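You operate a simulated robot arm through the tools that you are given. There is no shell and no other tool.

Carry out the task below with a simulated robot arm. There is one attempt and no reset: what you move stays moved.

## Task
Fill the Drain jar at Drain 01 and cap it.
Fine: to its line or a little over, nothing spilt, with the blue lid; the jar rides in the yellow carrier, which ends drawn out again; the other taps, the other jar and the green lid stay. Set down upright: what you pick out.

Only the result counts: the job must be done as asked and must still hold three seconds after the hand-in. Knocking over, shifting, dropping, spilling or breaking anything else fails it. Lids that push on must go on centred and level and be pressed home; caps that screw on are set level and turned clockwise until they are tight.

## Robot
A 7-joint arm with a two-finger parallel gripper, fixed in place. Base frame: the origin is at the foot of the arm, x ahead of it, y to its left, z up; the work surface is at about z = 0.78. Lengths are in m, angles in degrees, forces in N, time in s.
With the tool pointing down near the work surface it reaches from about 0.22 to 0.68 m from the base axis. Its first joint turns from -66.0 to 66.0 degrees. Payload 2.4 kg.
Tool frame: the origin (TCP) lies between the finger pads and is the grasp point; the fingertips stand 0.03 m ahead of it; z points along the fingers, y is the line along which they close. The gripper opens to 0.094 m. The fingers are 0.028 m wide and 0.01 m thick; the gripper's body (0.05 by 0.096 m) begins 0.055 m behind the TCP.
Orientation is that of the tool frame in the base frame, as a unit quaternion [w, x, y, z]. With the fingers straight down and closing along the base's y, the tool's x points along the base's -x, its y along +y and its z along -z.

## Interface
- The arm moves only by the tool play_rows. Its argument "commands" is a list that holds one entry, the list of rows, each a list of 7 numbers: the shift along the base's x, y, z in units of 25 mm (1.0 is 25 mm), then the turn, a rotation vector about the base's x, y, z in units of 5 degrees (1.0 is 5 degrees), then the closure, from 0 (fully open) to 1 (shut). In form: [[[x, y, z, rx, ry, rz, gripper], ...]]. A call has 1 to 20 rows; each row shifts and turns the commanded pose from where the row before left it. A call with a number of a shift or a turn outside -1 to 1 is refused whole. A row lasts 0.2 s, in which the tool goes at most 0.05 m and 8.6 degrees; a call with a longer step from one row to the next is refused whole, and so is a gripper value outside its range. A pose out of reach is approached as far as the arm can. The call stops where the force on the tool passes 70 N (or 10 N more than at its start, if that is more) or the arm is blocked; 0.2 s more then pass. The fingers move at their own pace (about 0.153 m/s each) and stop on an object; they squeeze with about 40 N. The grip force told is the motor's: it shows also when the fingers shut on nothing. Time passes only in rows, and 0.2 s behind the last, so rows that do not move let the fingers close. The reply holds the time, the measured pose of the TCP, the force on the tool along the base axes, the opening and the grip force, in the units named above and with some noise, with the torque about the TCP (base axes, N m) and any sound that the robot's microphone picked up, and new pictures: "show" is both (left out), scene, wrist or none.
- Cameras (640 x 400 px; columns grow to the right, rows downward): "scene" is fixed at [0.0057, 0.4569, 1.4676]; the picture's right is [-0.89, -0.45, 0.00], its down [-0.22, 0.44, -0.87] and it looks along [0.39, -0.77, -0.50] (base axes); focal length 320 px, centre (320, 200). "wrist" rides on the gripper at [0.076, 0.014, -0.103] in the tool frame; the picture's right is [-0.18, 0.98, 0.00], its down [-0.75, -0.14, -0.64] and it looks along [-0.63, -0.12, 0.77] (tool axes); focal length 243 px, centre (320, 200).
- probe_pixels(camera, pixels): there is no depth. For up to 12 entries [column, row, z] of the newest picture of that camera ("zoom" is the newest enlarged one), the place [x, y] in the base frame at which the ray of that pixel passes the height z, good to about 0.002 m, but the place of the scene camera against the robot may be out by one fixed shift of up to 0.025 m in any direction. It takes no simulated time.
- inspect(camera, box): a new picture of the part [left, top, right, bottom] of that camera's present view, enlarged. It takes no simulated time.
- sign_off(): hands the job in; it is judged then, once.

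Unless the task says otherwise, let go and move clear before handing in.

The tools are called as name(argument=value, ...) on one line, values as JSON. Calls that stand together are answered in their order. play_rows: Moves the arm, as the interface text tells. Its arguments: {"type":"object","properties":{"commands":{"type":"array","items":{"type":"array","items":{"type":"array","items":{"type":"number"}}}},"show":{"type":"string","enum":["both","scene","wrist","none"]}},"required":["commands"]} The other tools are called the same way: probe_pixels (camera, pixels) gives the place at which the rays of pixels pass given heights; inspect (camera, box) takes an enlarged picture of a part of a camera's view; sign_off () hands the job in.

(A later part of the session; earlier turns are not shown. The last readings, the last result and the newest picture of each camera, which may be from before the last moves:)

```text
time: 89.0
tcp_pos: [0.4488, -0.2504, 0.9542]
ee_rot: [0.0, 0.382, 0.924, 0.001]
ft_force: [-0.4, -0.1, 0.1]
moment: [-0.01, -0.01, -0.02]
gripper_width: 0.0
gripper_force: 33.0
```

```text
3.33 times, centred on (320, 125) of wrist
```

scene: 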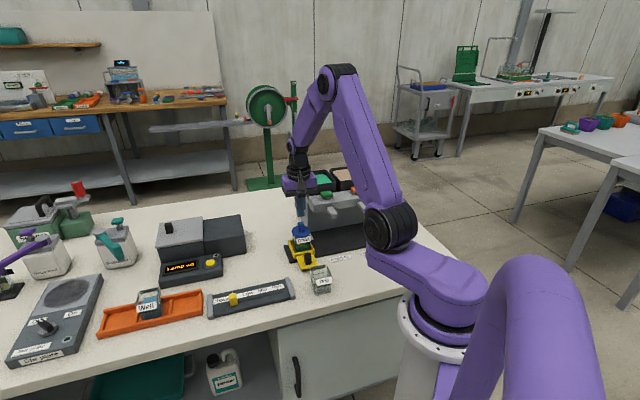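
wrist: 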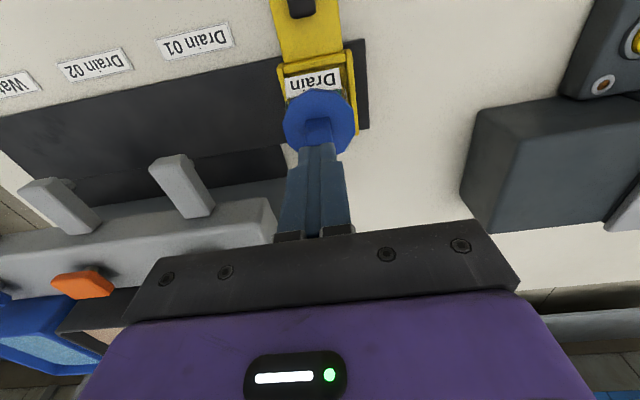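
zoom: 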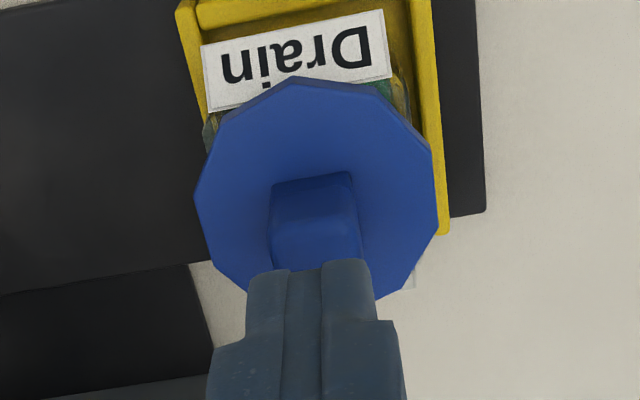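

The lid rests level and centred on the jar. I'll probe the knob top to press exactly on its centre.

probe_pixels(camera="zoom", pixels=[[317, 232, 0.891], [317, 200, 0.891], [272, 205, 0.891], [358, 195, 0.891], [195, 195, 0.861], [434, 170, 0.861], [292, 83, 0.861], [379, 97, 0.861], [213, 140, 0.861], [432, 150, 0.861], [437, 230, 0.861]])

```text
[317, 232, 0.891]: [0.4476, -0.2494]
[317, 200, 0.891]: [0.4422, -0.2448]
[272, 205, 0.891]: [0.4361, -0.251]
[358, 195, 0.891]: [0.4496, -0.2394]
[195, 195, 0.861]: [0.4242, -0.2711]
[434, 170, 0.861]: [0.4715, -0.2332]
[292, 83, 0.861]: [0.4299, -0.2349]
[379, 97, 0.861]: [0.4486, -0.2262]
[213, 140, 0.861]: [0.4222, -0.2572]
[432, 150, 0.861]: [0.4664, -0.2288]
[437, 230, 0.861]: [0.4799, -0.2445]
```

The knob top centre is near d≈0.500, t≈-0.1376. I'll align there and lower the shut fingers onto it.

play_rows(commands=[[[0.085, -0.237, 0, 0, 0, 0, 1], [0, 0, -0.5, 0, 0, 0, 1], [0, 0, -0.4, 0, 0, 0, 1], [0, 0, -0.2, 0, 0, 0, 1], [0, 0, -0.15, 0, 0, 0, 1], [0, 0, 0, 0, 0, 0, 1]]])

inspect(camera="scene", box=[280, 210, 330, 250])

```text
time: 90.4
tcp_pos: [0.4514, -0.2584, 0.9248]
ee_rot: [0.004, 0.381, 0.924, -0.001]
ft_force: [-4.9, 5.2, 48.4]
moment: [0.37, 0.37, -0.01]
gripper_width: 0.0
gripper_force: 32.5
```

scene: 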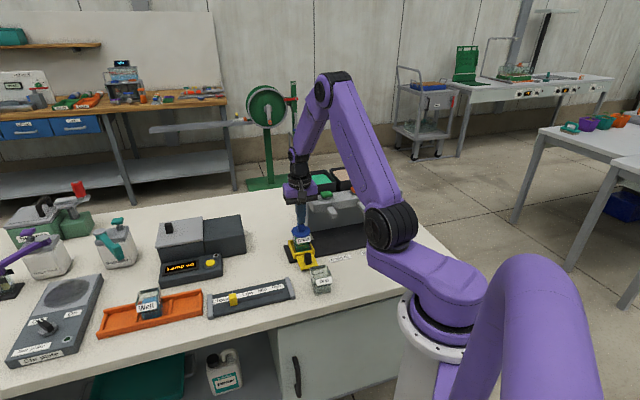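
wrist: 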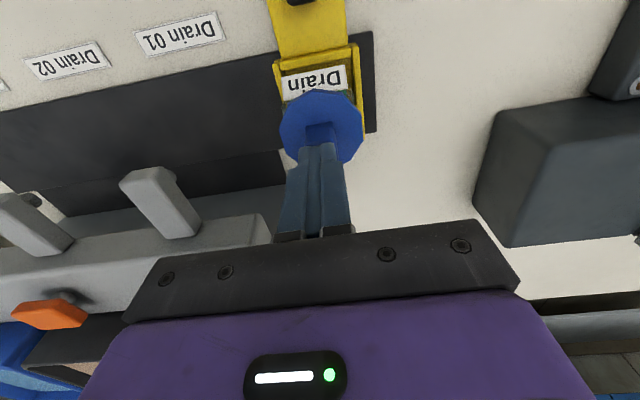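

```text
10.00 times, centred on (305, 230) of scene
```

zoom: 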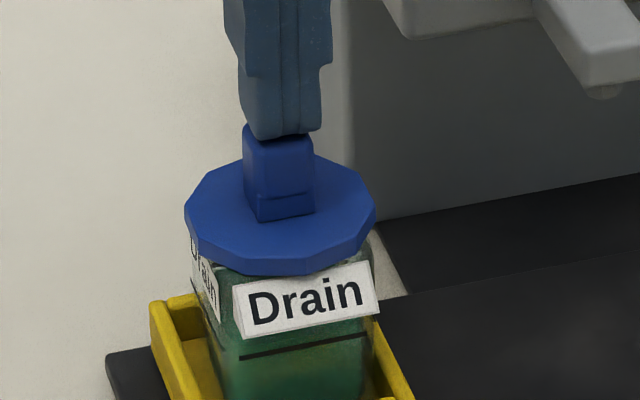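

The fingers now press on the knob with 48 N, but the lid hasn't sunk visibly. The torque shows contact about 6 mm outward of the TCP, so I'll lift slightly, shift outward about 5 mm and press harder.

play_rows(commands=[[[0, 0, 0.4, 0, 0, 0, 1], [-0.13, 0.14, 0, 0, 0, 0, 1], [0, 0, -0.3, 0, 0, 0, 1], [0, 0, -0.1, 0, 0, 0, 1], [0, 0, -0.04, 0, 0, 0, 1], [0, 0, 0, 0, 0, 0, 1]]])

inspect(camera="scene", box=[280, 210, 330, 250])

```text
time: 91.8
tcp_pos: [0.4473, -0.256, 0.9259]
ee_rot: [0.004, 0.382, 0.924, -0.001]
ft_force: [-4.3, 5.8, 52.4]
moment: [0.3, 0.31, 0.02]
gripper_width: 0.0001
gripper_force: 32.8
```

scene: 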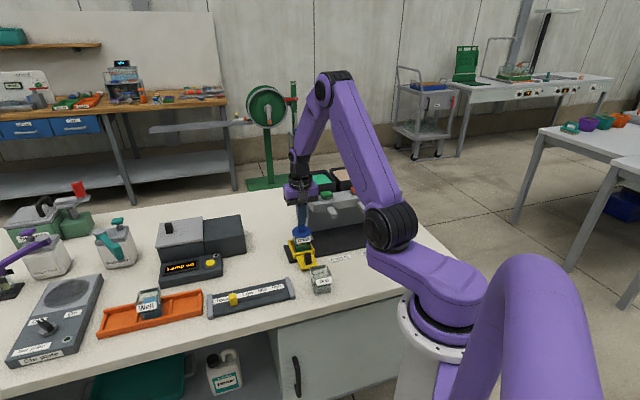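
wrist: 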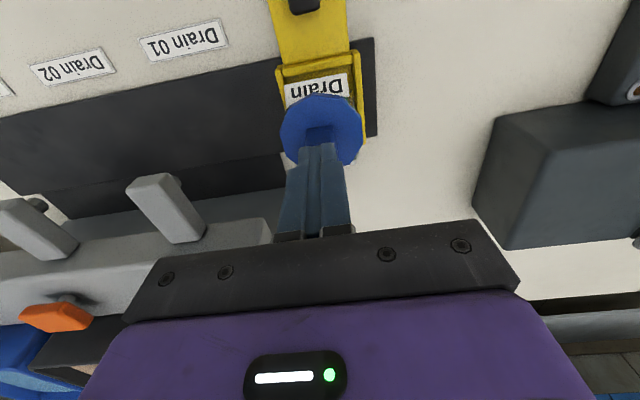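

```text
10.00 times, centred on (305, 230) of scene
```

zoom: 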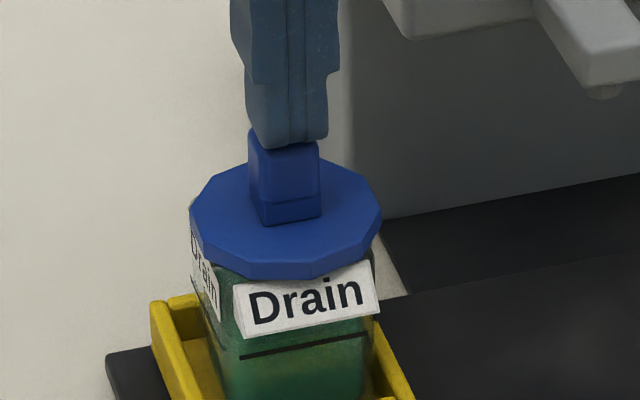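

The lid appears to have been dragged outward by 2–4 mm: its span in the zoom went from 185–377 to 190–383. I'll lift off and re-measure before pressing again.

play_rows(commands=[[[0, 0, 0.5, 0, 0, 0, 1], [0, 0, 0.8, 0, 0, 0, 1], [0, 0, 0.8, 0, 0, 0, 1], [0, 0, 0, 0, 0, 0, 1]]])

inspect(camera="wrist", box=[260, 45, 380, 155])

inspect(camera="scene", box=[285, 218, 325, 250])

```text
time: 92.8
tcp_pos: [0.4485, -0.2548, 0.9748]
ee_rot: [0.0, 0.381, 0.924, 0.0]
ft_force: [-0.8, -0.6, -0.1]
moment: [0.0, -0.05, -0.03]
gripper_width: 0.0
gripper_force: 33.4
```

scene: 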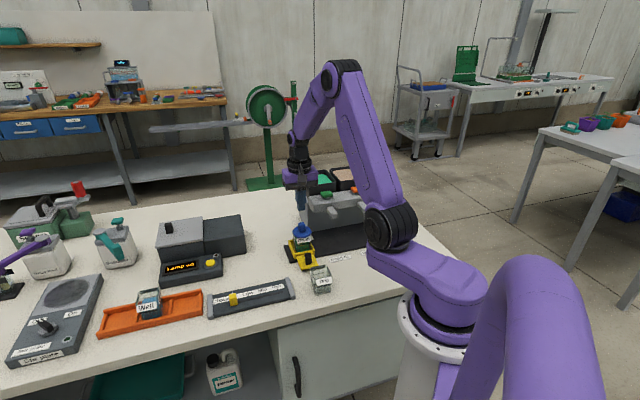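
wrist: 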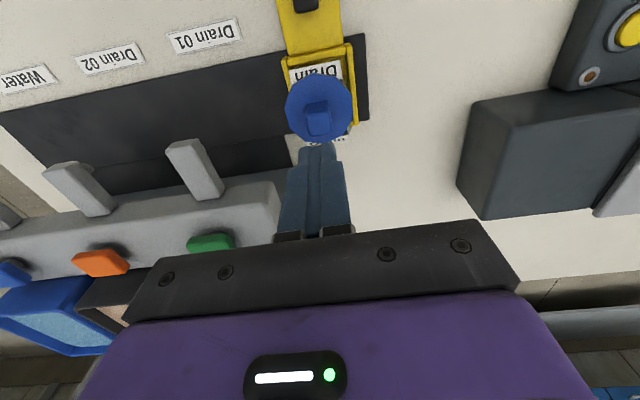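

```text
3.64 times, centred on (320, 100) of wrist
```

zoom: 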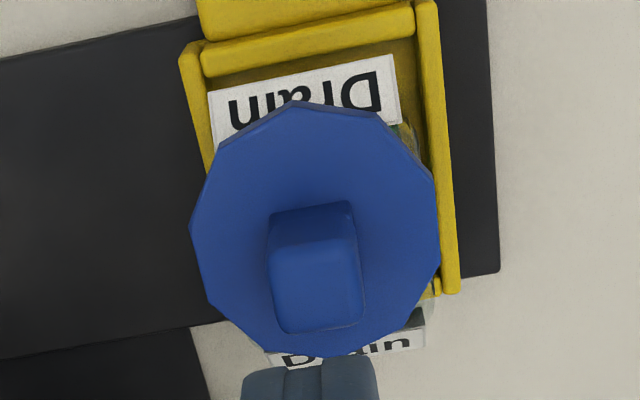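

```text
12.50 times, centred on (305, 234) of scene
```

zoom: 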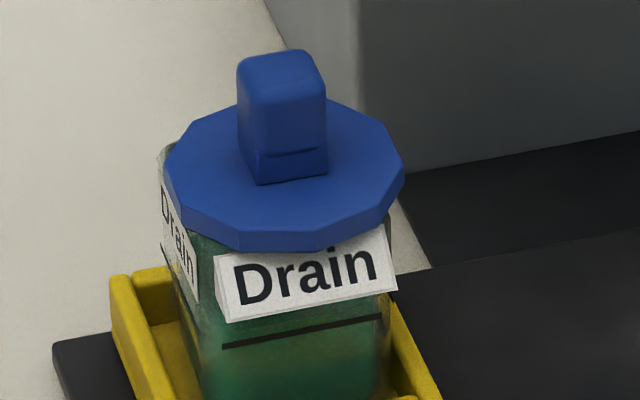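

Now the whole lid is visible and it is clearly off-centre toward the front. I'll probe opposite vertices and the jar's visible rim parts.

probe_pixels(camera="zoom", pixels=[[190, 232, 0.861], [440, 262, 0.861], [218, 150, 0.861], [410, 325, 0.861], [292, 108, 0.861], [340, 357, 0.861], [380, 120, 0.861], [262, 350, 0.861], [435, 180, 0.861], [210, 300, 0.861], [424, 308, 0.857], [268, 352, 0.857]])

inspect(camera="wrist", box=[275, 50, 365, 150])

```text
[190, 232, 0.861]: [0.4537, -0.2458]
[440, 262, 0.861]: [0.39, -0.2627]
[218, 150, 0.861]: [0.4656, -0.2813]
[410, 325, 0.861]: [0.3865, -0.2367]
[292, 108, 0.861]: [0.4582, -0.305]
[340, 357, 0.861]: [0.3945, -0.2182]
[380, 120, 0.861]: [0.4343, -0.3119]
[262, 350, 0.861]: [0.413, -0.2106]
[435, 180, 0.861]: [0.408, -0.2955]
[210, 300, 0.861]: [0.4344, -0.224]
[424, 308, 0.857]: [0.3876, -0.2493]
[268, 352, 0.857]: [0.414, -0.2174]
```

```text
4.00 times, centred on (320, 100) of wrist
```

zoom: 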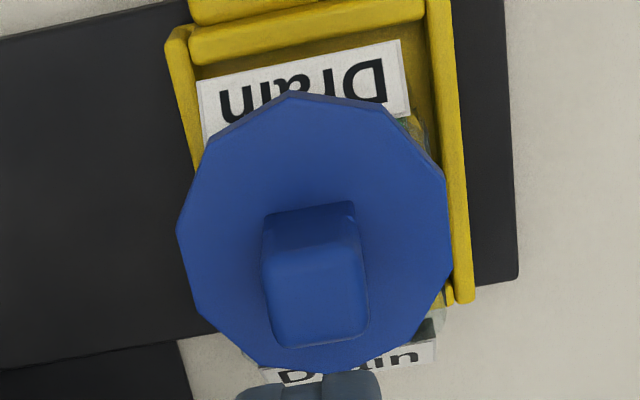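

The newest enlarged picture then was the scene one, so those values don't apply. I'll repeat with the current wrist zoom.

probe_pixels(camera="zoom", pixels=[[177, 232, 0.861], [452, 266, 0.861], [205, 146, 0.861], [420, 335, 0.861], [288, 97, 0.861], [345, 372, 0.861], [387, 109, 0.861], [258, 366, 0.861], [445, 176, 0.861], [197, 310, 0.861], [434, 320, 0.857], [410, 118, 0.857]])

```text
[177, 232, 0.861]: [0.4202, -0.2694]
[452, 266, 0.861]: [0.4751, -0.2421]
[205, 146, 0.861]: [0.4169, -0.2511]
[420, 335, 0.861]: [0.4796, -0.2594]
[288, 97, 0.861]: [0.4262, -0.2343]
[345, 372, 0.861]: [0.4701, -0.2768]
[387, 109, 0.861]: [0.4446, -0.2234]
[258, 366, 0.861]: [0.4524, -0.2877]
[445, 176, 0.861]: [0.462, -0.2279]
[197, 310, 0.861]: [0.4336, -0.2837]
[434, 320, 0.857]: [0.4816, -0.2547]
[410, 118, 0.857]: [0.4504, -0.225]
```

The five vertex pairs agree on a lid centre of (0.4481,-0.2556), i.e. t=-0.136, d=0.4975. The jar is at t≈-0.1384, d≈0.4995, so the lid is about 3 mm off. I'll regrip the knob, lift slightly and recentre it.

play_rows(commands=[[[0, 0, 0, 0, 0, 0, 0.4], [0, 0, -0.8, 0, 0, 0, 0.4], [0, 0, -0.8, 0, 0, 0, 0.4], [0, 0, -0.8, 0, 0, 0, 0.4], [0, 0, -0.35, 0, 0, 0, 0.4], [0, 0, 0, 0, 0, 0, 0.4]]])

inspect(camera="wrist", box=[260, 85, 380, 195])

inspect(camera="scene", box=[285, 218, 325, 250])

```text
time: 94.2
tcp_pos: [0.448, -0.2555, 0.9048]
ee_rot: [0.0, 0.382, 0.924, 0.001]
ft_force: [0.0, 0.4, 0.0]
moment: [-0.02, -0.04, 0.01]
gripper_width: 0.0562
gripper_force: 0.0
```

scene: 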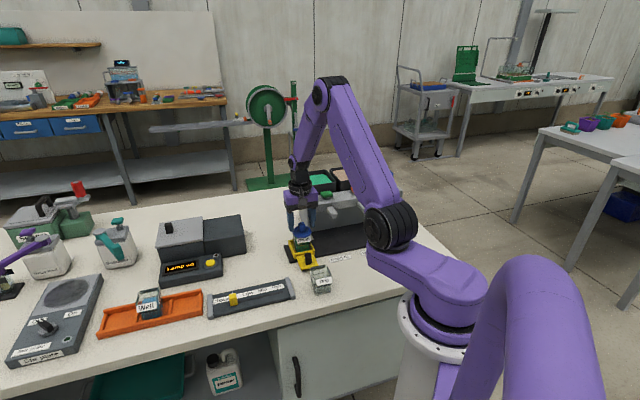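
wrist: 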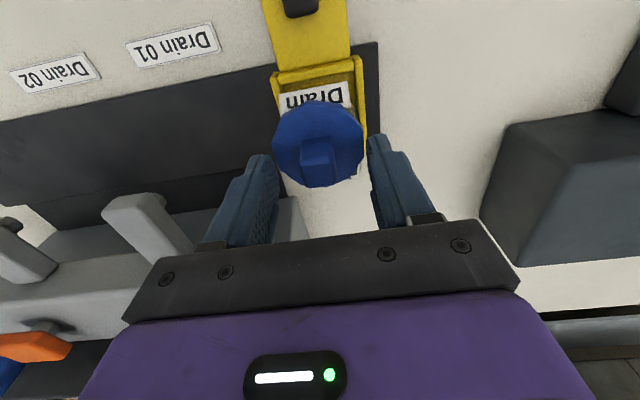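

```text
3.64 times, centred on (320, 140) of wrist
```

zoom: 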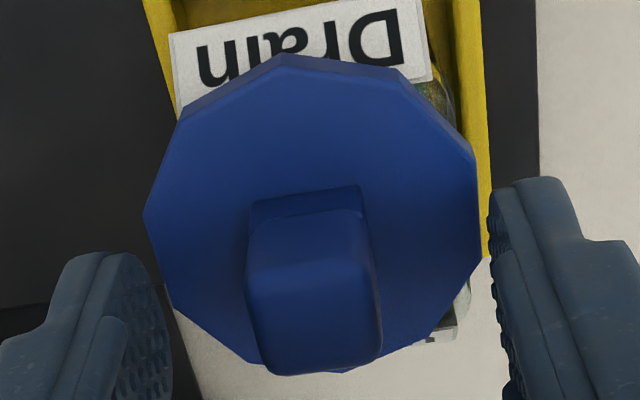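

```text
12.50 times, centred on (305, 234) of scene
```

zoom: 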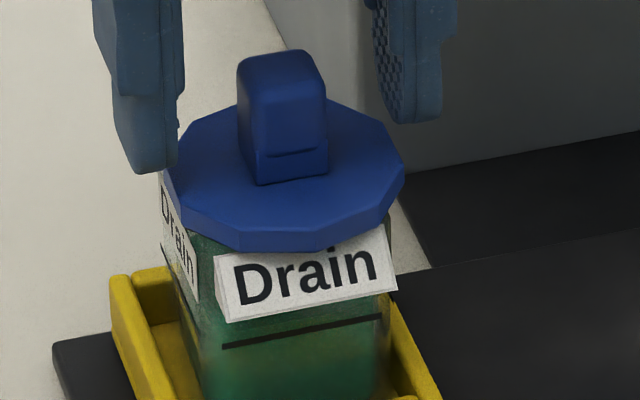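

TCP and lid centre now agree: both read t=-0.136, d=0.4975. I'll close, lift 6 mm, shift by the needed 3 mm and check the reading.

play_rows(commands=[[[0, 0, 0, 0, 0, 0, 0.6], [0, 0, 0, 0, 0, 0, 0.8], [0, 0, 0, 0, 0, 0, 1], [0, 0, 0, 0, 0, 0, 1], [0, 0, 0.15, 0, 0, 0, 1], [0, 0, 0.15, 0, 0, 0, 1], [0.12, 0.01, 0, 0, 0, 0, 1], [0, 0, 0, 0, 0, 0, 1], [0, 0, 0, 0, 0, 0, 1]]])

inspect(camera="wrist", box=[260, 85, 380, 195])

probe_pixels(camera="zoom", pixels=[[185, 140, 0.855], [430, 95, 0.855]])

inspect(camera="scene", box=[285, 218, 325, 250])

```text
time: 96.2
tcp_pos: [0.4501, -0.2551, 0.9123]
ee_rot: [0.0, 0.382, 0.924, 0.0]
ft_force: [-0.4, 0.1, -0.3]
moment: [0.01, -0.02, 0.02]
gripper_width: 0.0186
gripper_force: 39.8
```

scene: 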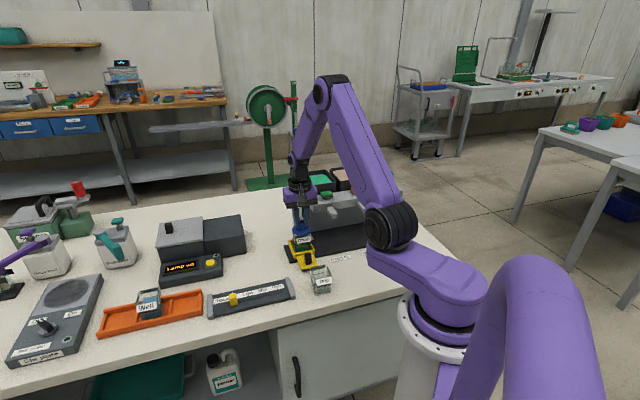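
wrist: 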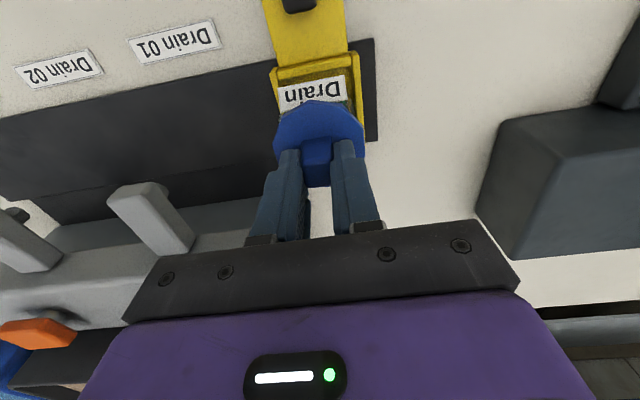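

```text
3.64 times, centred on (320, 140) of wrist
```

zoom: 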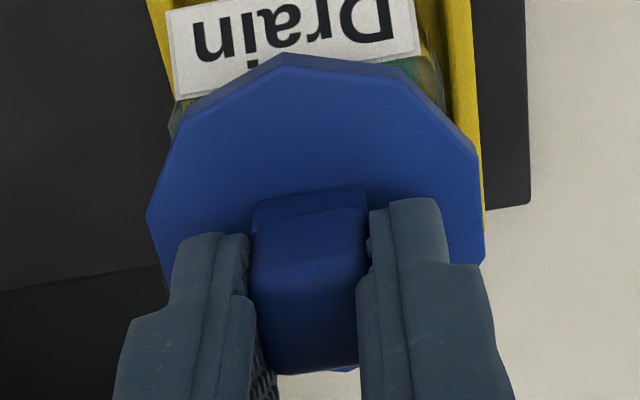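

```text
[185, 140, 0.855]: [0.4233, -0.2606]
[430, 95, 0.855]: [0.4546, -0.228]
```

```text
12.50 times, centred on (305, 234) of scene
```

zoom: 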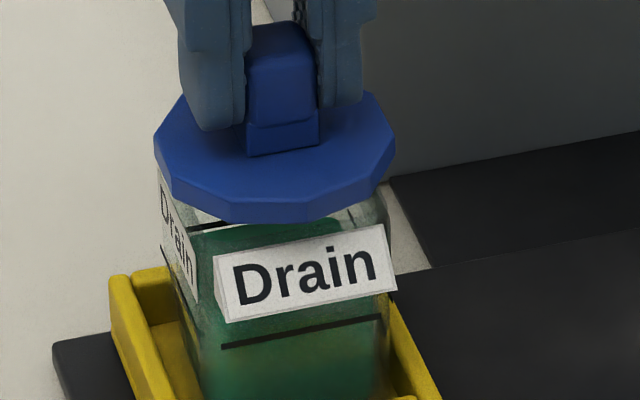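

inspect(camera="wrist", box=[260, 85, 380, 195])

probe_pixels(camera="zoom", pixels=[[147, 215, 0.8685], [485, 262, 0.8685], [183, 122, 0.8685], [283, 66, 0.8685], [402, 85, 0.8685], [478, 160, 0.8685], [174, 98, 0.857], [418, 52, 0.857], [447, 110, 0.857], [172, 130, 0.857]])

```text
3.64 times, centred on (320, 140) of wrist
```

zoom: 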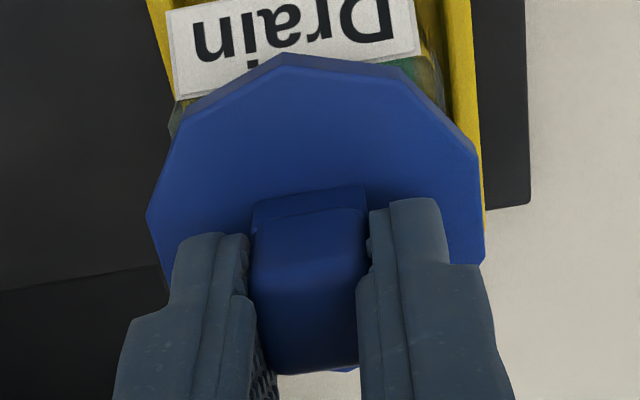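

```text
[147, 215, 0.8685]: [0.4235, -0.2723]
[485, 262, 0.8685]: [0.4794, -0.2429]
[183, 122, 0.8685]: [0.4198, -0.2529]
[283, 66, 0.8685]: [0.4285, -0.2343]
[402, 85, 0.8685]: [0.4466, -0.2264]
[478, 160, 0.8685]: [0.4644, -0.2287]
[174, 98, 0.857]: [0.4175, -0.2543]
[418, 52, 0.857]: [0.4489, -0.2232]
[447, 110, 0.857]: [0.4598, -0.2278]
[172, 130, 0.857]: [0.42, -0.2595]
```

In-hand, the lid is about 1–1.5 mm off the jar centre now. I'll trim that, set it down gently, then open slightly and lower so the fingertips themselves bear on the disc beside the knob for pressing.

play_rows(commands=[[[0.07, -0.015, 0, 0, 0, 0, 1], [0, 0, -0.15, 0, 0, 0, 1], [0, 0, -0.13, 0, 0, 0, 1], [0, 0, 0, 0, 0, 0, 1], [0, 0, 0, 0, 0, 0, 0.72], [0, 0, 0, 0, 0, 0, 0.72], [0, 0, 0, 0, 0, 0, 0.72]]])

inspect(camera="scene", box=[285, 218, 325, 250])

inspect(camera="wrist", box=[260, 85, 380, 195])

```text
time: 97.8
tcp_pos: [0.4519, -0.2552, 0.9048]
ee_rot: [0.001, 0.382, 0.924, 0.001]
ft_force: [0.6, 1.0, -0.3]
moment: [0.01, -0.02, 0.01]
gripper_width: 0.0261
gripper_force: 0.1
```

scene: 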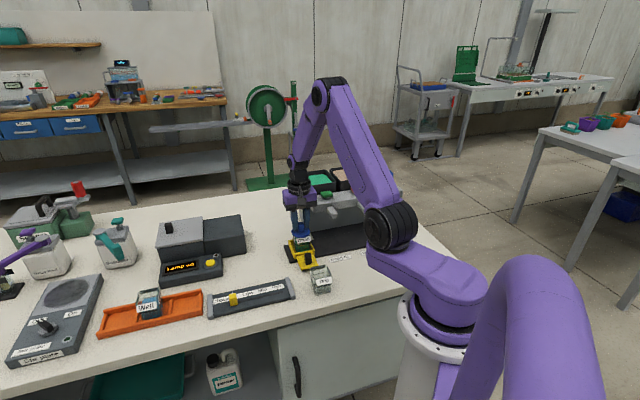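
wrist: 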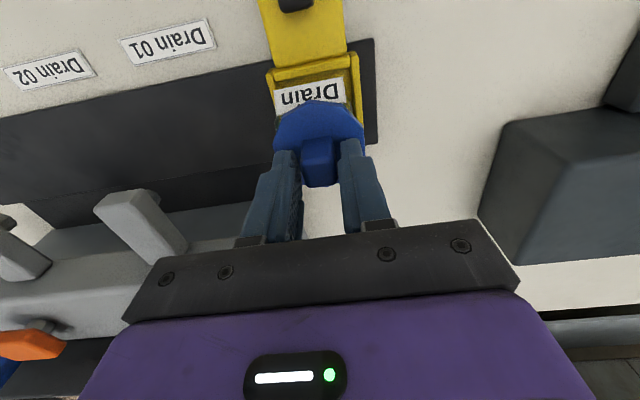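

```text
12.50 times, centred on (305, 234) of scene
```

zoom: 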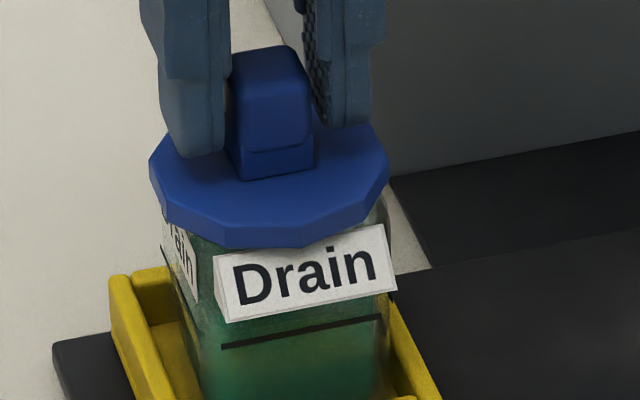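

```text
3.64 times, centred on (320, 140) of wrist
```

zoom: 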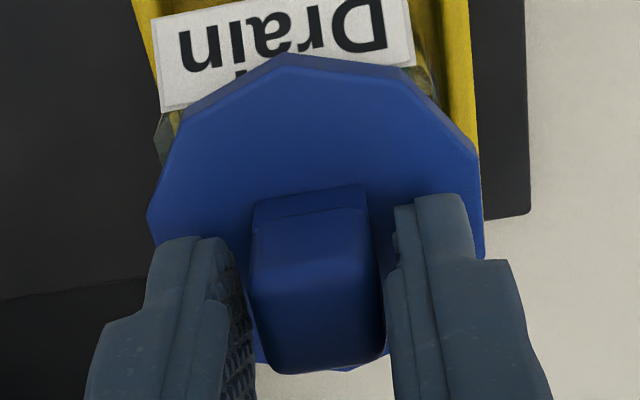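

The lid is set down with TCP at t=-0.139, d=0.500, matching the jar. I'll lower the slightly opened fingertips onto the disc on both sides of the knob and press.

play_rows(commands=[[[0, 0, -0.2, 0, 0, 0, 0.72], [0, 0, -0.15, 0, 0, 0, 0.72], [0, 0, -0.1, 0, 0, 0, 0.72], [0, 0, -0.08, 0, 0, 0, 0.72], [0, 0, 0, 0, 0, 0, 0.72]]])

inspect(camera="scene", box=[285, 218, 325, 250])

```text
time: 98.8
tcp_pos: [0.4525, -0.2567, 0.8976]
ee_rot: [0.004, 0.382, 0.924, 0.0]
ft_force: [-2.3, 3.0, 18.8]
moment: [0.17, 0.17, 0.0]
gripper_width: 0.0261
gripper_force: 0.1
stopped in row 5: the force on the tool passed its limit at 76 N (the readings are from after the stop); the commanded pose is now the measured one
```

scene: 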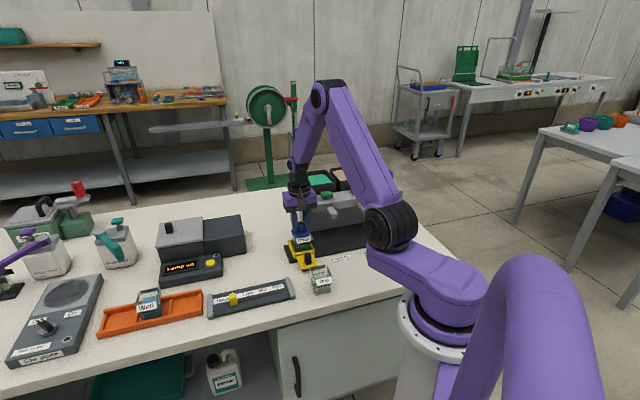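
wrist: 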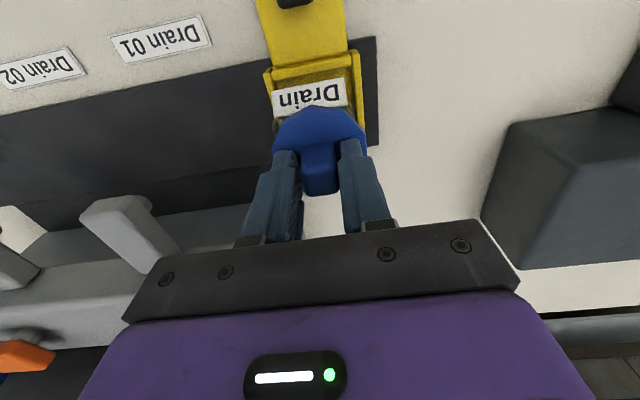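

```text
12.50 times, centred on (305, 234) of scene
```

zoom: 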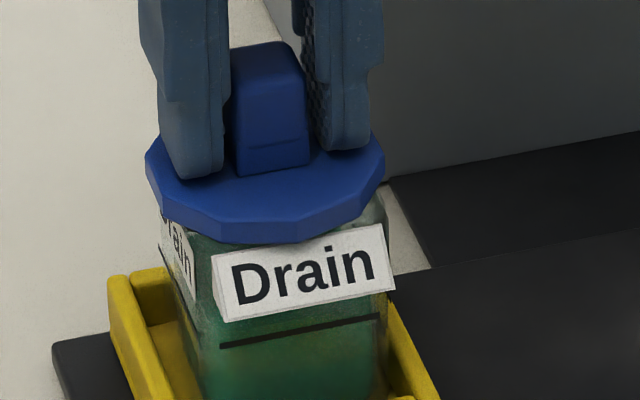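

The press reached 76 N and the call stopped; the fingertips read the disc top at about z=0.867, higher than I'd assumed, so the lid probably has a plug resting on the rim. I'll lift off and inspect the gap from a low front view.

play_rows(commands=[[[0, 0, 0.6, 0, 0, 0, 0.72], [0, 0, 0.9, 0, 0, 0, 0.72], [0, 0, 0.9, 0, 0, 0, 0.72], [0, 0, 0.9, 0, 0, 0, 0.4], [-0.9, 0.9, 0, 0, 0, 0, 0], [-0.9, 0.9, 0, 0, 0, 0, 0], [-0.9, 0.9, 0, 0, 0, 0, 0], [-0.9, 0.9, 0, 0, 0, 0, 0], [0, 0, -0.3, -0.707, -0.707, 0, 0], [0, 0, -0.3, -0.707, -0.707, 0, 0], [0, 0, -0.3, -0.707, -0.707, 0, 0], [0, 0, -0.3, -0.707, -0.707, 0, 0], [0, 0, -0.3, -0.707, -0.707, 0, 0], [0, 0, -0.3, -0.707, -0.707, 0, 0], [0, 0, 0, 0, 0, 0, 0]]])

inspect(camera="wrist", box=[260, 80, 400, 200])

```text
time: 102.0
tcp_pos: [0.3681, -0.1615, 0.9347]
ee_rot: [0.229, 0.368, 0.898, -0.077]
ft_force: [-0.6, 0.3, -0.2]
moment: [0.01, 0.01, -0.02]
gripper_width: 0.0941
gripper_force: 0.0
out of reach, approached as far as the arm can: row 14
```

scene: 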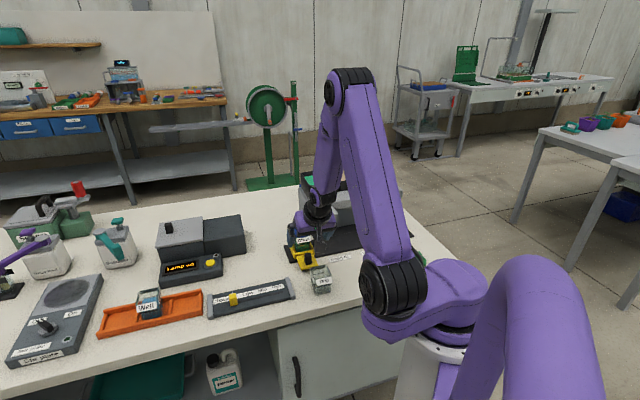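
wrist: 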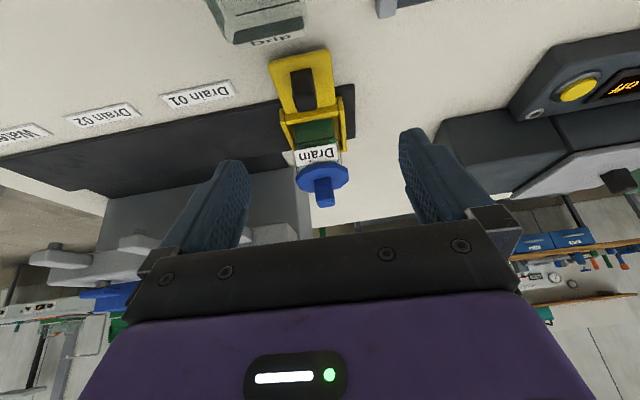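

```text
3.33 times, centred on (330, 140) of wrist
```

zoom: 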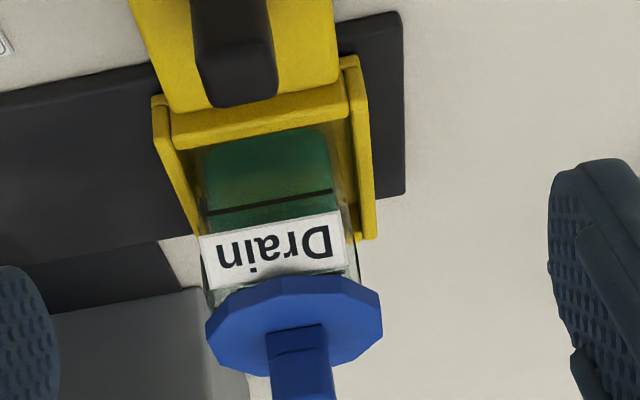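

inspect(camera="wrist", box=[286, 140, 356, 212])

inspect(camera="scene", box=[285, 218, 325, 250])

```text
5.56 times, centred on (321, 176) of wrist
```

zoom: 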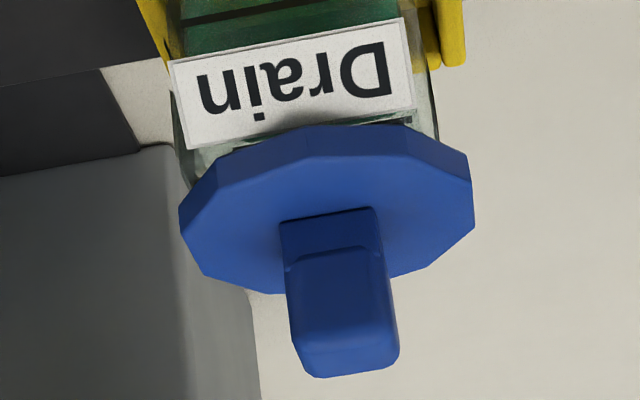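

```text
12.50 times, centred on (305, 234) of scene
```

zoom: 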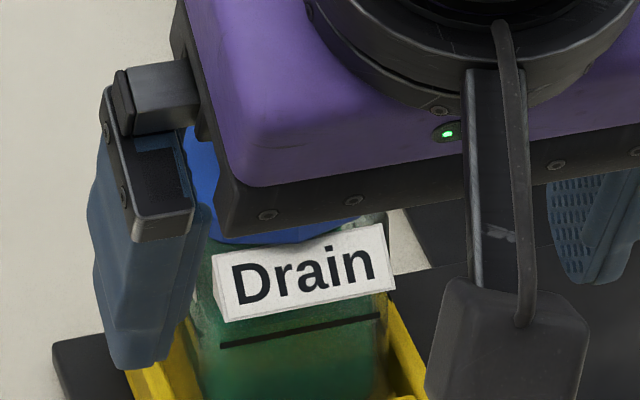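

The overhang hides the rim from this angle. I'll lower the hand by about 6 cm, with open space around it, for a flatter view of the lid–rim junction.

play_rows(commands=[[[0, 0, -0.8, 0, 0, 0, 0], [0, 0, -0.8, 0, 0, 0, 0], [0, 0, -0.7, 0, 0, 0, 0], [0, 0, 0, 0, 0, 0, 0]]])

inspect(camera="wrist", box=[280, 160, 360, 240])

```text
time: 103.0
tcp_pos: [0.3622, -0.1654, 0.874]
ee_rot: [0.24, 0.369, 0.892, -0.1]
ft_force: [-0.5, 0.7, -0.9]
moment: [0.0, -0.04, -0.01]
gripper_width: 0.0941
gripper_force: 0.0
```

scene: 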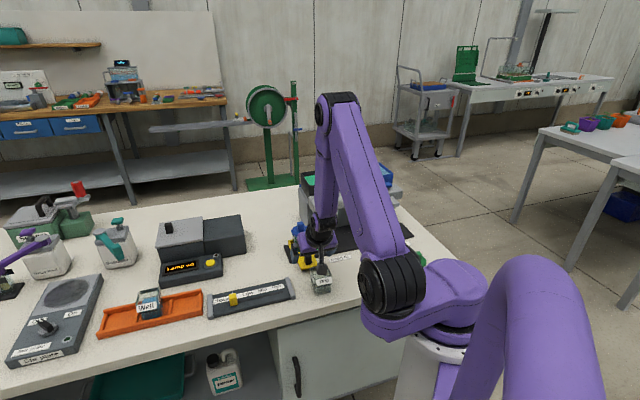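
wrist: 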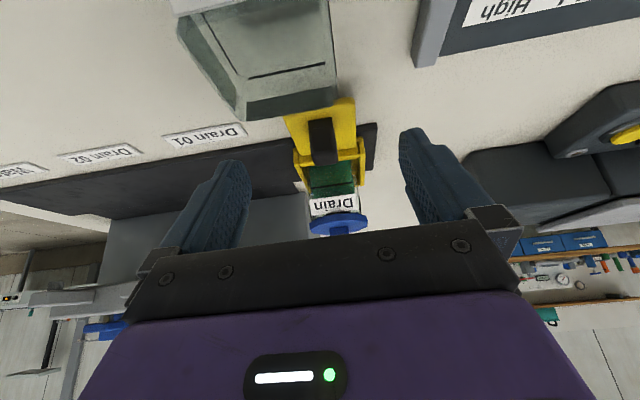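

```text
5.00 times, centred on (320, 200) of wrist
```

zoom: 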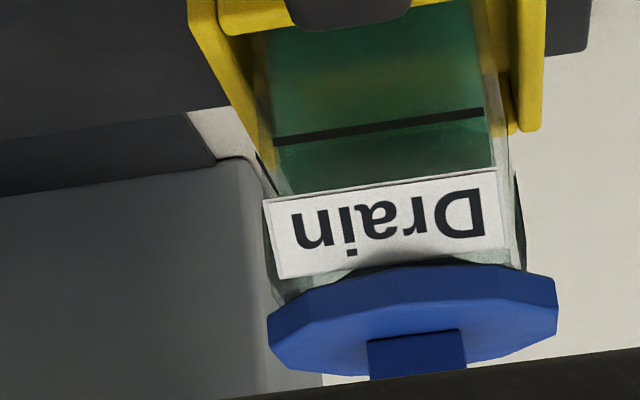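

inspect(camera="wrist", box=[304, 196, 350, 226])

```text
13.33 times, centred on (327, 211) of wrist
```

zoom: 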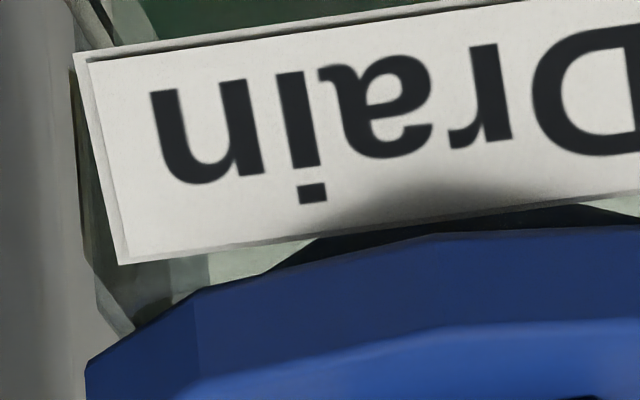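

inspect(camera="wrist", box=[318, 205, 364, 235])

```text
13.33 times, centred on (341, 220) of wrist
```

zoom: 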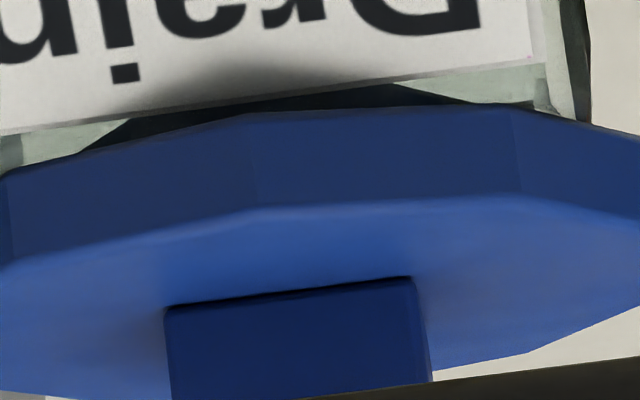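

This low view shows the disc bottom flush with the jar rim. The jar's glass runs right up to the disc at both corners with no gap, and a dark plug shows inside behind the glass. Next I'll go back over the lid to check centring and give it a final central press.

play_rows(commands=[[[0, 0, 0.9, 0, 0, 0, 0], [0, 0, 0.9, 0, 0, 0, 0], [0, 0, 0.9, 0, 0, 0, 0], [0, 0, 0.9, 0, 0, 0, 0], [0.2, -0.2, 0.2, 0.707, 0.707, 0, 0], [0.2, -0.2, 0.2, 0.707, 0.707, 0, 0], [0.2, -0.2, 0, 0.707, 0.707, 0, 0.5], [0.2, -0.2, 0, 0.707, 0.707, 0, 1], [0.2, -0.2, 0, 0.707, 0.707, 0, 1], [0.2, -0.2, 0, 0.707, 0.707, 0, 1], [0.9, -0.9, 0, 0, 0, 0, 1], [0.7, -0.7, 0, 0, 0, 0, 1], [0, 0, 0, 0, 0, 0, 1]]])

inspect(camera="wrist", box=[275, 50, 365, 150])

```text
time: 105.8
tcp_pos: [0.4327, -0.2392, 0.9755]
ee_rot: [0.002, 0.381, 0.925, 0.0]
ft_force: [-0.6, 0.1, -0.3]
moment: [0.0, 0.01, 0.0]
gripper_width: 0.0
gripper_force: 32.8
```

scene: 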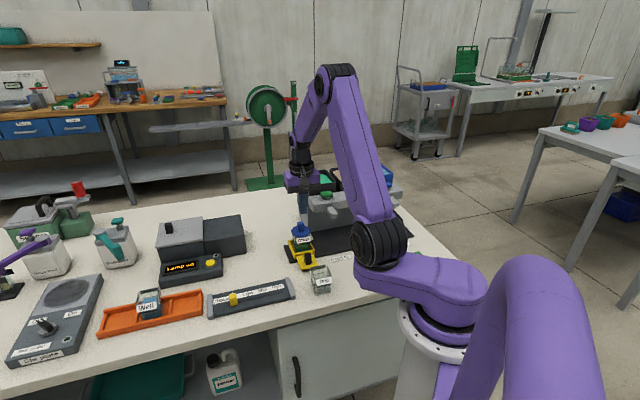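
wrist: 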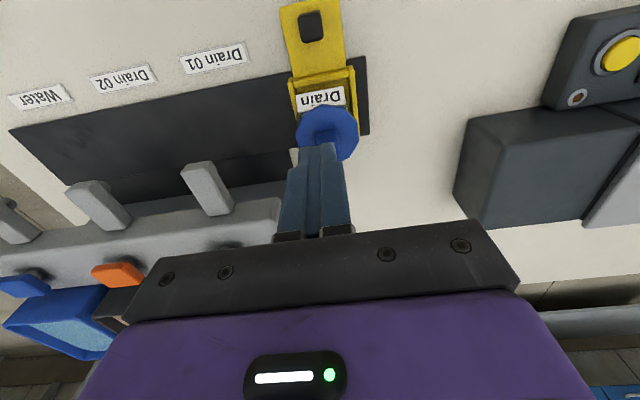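

```text
4.00 times, centred on (320, 100) of wrist
```

zoom: 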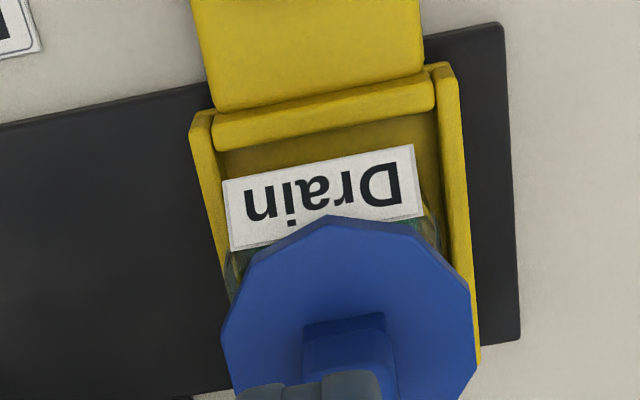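

The hand is level again. I'll move 5–6 cm inward so the camera looks straight down on the capped jar.

play_rows(commands=[[[0.78, -0.78, 0, 0, 0, 0, 1], [0.78, -0.78, 0, 0, 0, 0, 1], [0, 0, 0, 0, 0, 0, 1]]], show="both")

inspect(camera="scene", box=[285, 218, 325, 250])

inspect(camera="wrist", box=[275, 0, 365, 110])

```text
time: 106.6
tcp_pos: [0.4723, -0.2782, 0.9739]
ee_rot: [0.002, 0.381, 0.925, 0.0]
ft_force: [-0.6, 0.0, 0.8]
moment: [-0.02, -0.01, 0.01]
gripper_width: 0.0
gripper_force: 32.6
```

scene: 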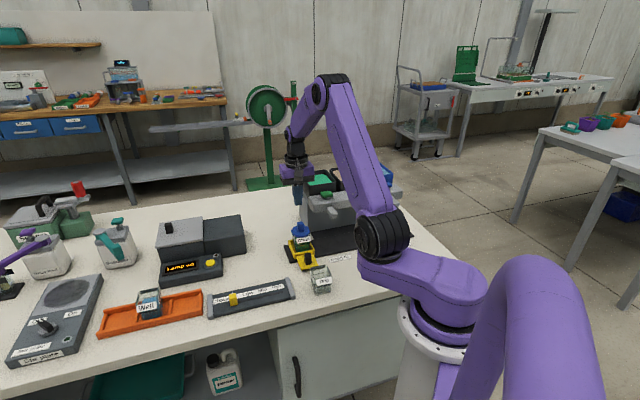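
wrist: 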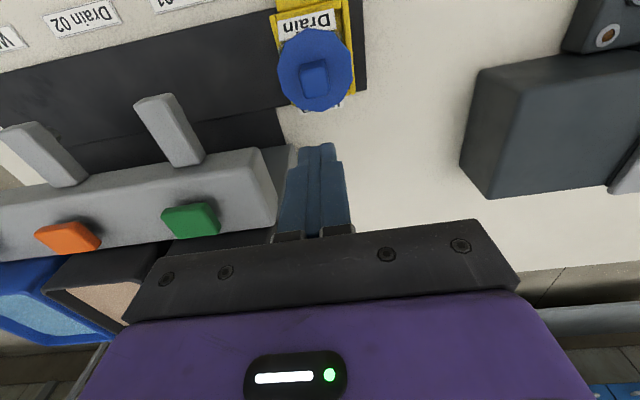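

```text
12.50 times, centred on (305, 234) of scene
```

zoom: 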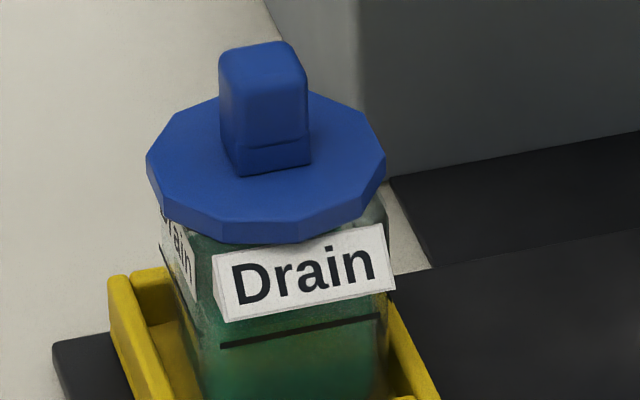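

```text
3.64 times, centred on (320, 55) of wrist
```

zoom: 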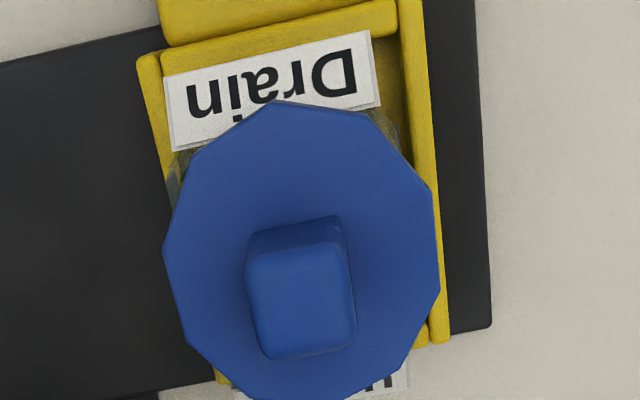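

probe_pixels(camera="zoom", pixels=[[163, 245, 0.8676], [440, 290, 0.8676], [190, 158, 0.8676], [405, 364, 0.8676], [277, 103, 0.8676], [368, 116, 0.8676], [432, 192, 0.8676], [187, 338, 0.8676], [172, 151, 0.858], [380, 106, 0.858], [167, 180, 0.861], [398, 125, 0.861]])

```text
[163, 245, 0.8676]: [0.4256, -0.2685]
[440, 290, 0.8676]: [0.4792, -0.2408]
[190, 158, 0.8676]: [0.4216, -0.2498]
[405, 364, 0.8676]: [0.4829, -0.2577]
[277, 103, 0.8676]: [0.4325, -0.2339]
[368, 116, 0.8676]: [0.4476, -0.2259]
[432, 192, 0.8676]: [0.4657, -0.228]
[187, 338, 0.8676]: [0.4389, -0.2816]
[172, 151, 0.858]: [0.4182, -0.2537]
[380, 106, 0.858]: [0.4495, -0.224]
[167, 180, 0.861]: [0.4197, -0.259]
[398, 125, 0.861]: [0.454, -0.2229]
```

The lid centre is t=-0.140, d=0.4997 and the jar centre t≈-0.1385, d≈0.499, so it is centred to about 1.5 mm and level. I'll move the shut fingers over the knob centre for one last straight press.

play_rows(commands=[[[-0.8, 0.956, 0, 0, 0, 0, 1], [0, 0, -0.6, 0, 0, 0, 1], [0, 0, -0.6, 0, 0, 0, 1], [0, 0, 0, 0, 0, 0, 1], [0, 0, 0, 0, 0, 0, 1]]])

inspect(camera="scene", box=[280, 208, 330, 250])

```text
time: 107.8
tcp_pos: [0.4514, -0.2535, 0.9452]
ee_rot: [0.002, 0.381, 0.924, 0.0]
ft_force: [-0.5, 0.3, 0.4]
moment: [0.02, 0.02, 0.02]
gripper_width: 0.0
gripper_force: 32.6
```

scene: 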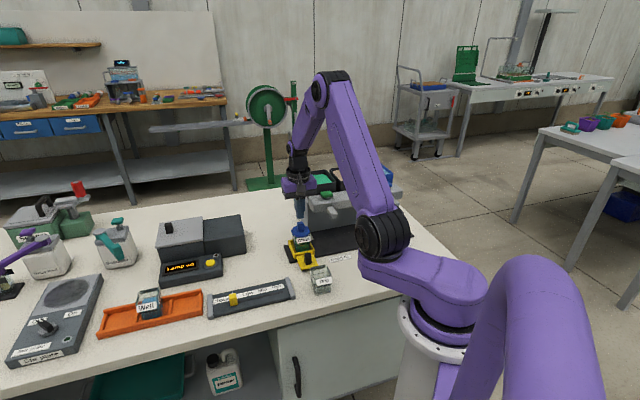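
wrist: 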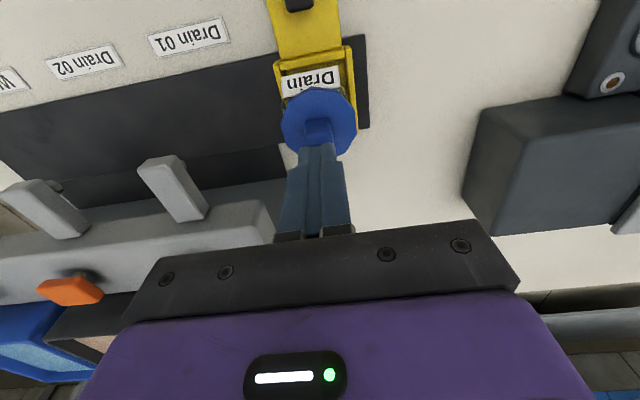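

```text
9.52 times, centred on (305, 229) of scene
```

zoom: 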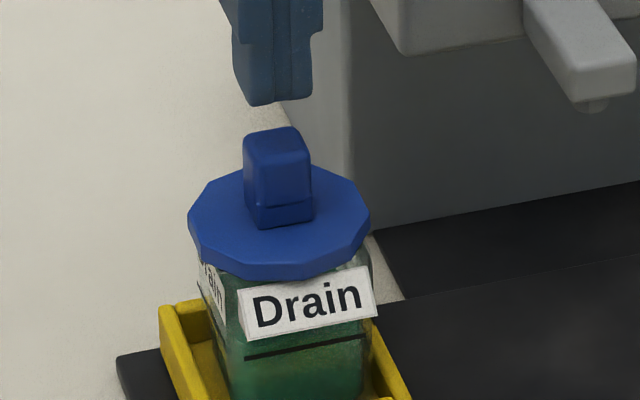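

The fingers are right above the knob, at t=-0.1399, d=0.4984. I'll press straight down.

play_rows(commands=[[[0, 0, -0.5, 0, 0, 0, 1], [0, 0, -0.25, 0, 0, 0, 1], [0, 0, -0.12, 0, 0, 0, 1], [0, 0, -0.04, 0, 0, 0, 1], [0, 0, 0, 0, 0, 0, 1]]])

inspect(camera="scene", box=[280, 208, 330, 250])

```text
time: 109.0
tcp_pos: [0.453, -0.2529, 0.9248]
ee_rot: [0.004, 0.382, 0.924, -0.001]
ft_force: [-3.2, 0.4, 38.1]
moment: [0.03, 0.13, -0.04]
gripper_width: 0.0
gripper_force: 32.9
```

scene: 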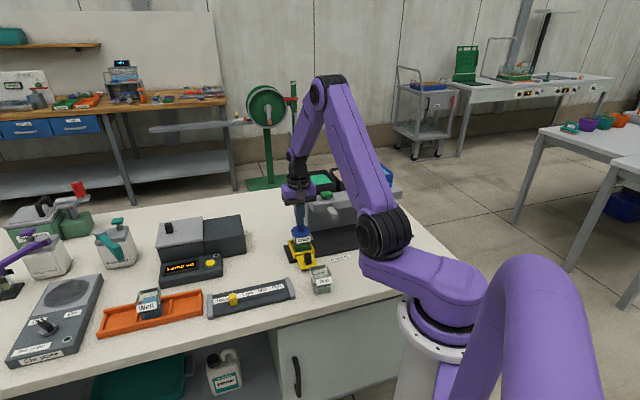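
wrist: 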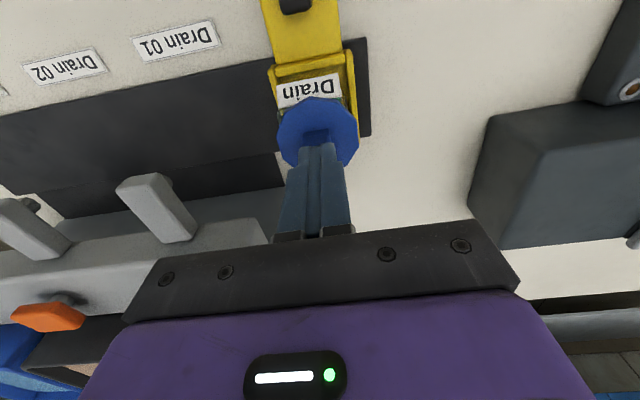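

```text
9.52 times, centred on (305, 229) of scene
```

zoom: 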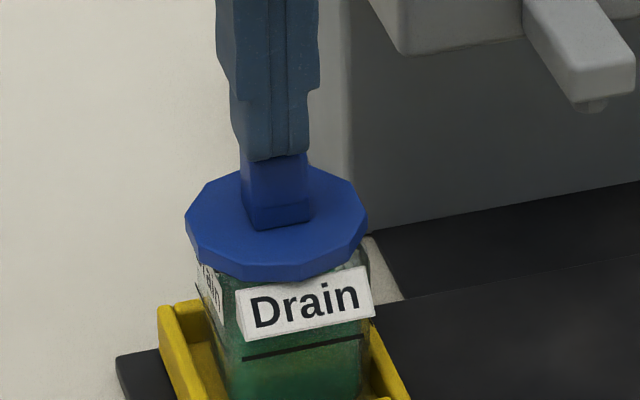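

I have 38 N, with the torque near zero, so contact is central. I'll press a little more, toward about 60–65 N.

play_rows(commands=[[[0, 0, -0.05, 0, 0, 0, 1], [0, 0, -0.04, 0, 0, 0, 1], [0, 0, 0, 0, 0, 0, 1], [0, 0, 0, 0, 0, 0, 1]]], show="scene")

inspect(camera="scene", box=[280, 208, 330, 250])

```text
time: 110.0
tcp_pos: [0.4521, -0.2515, 0.925]
ee_rot: [0.008, 0.381, 0.925, -0.001]
ft_force: [-3.8, -0.5, 52.8]
moment: [0.03, 0.17, -0.01]
gripper_width: 0.0
gripper_force: 32.7
```

scene: 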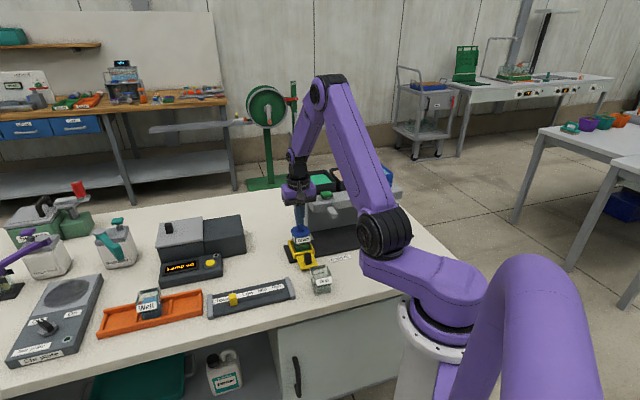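

```text
9.52 times, centred on (305, 229) of scene
```

zoom: 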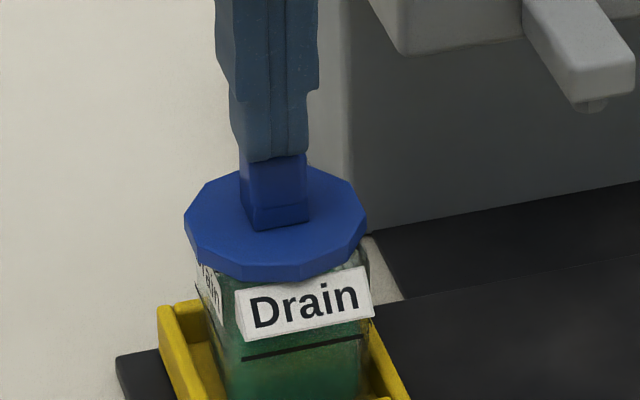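

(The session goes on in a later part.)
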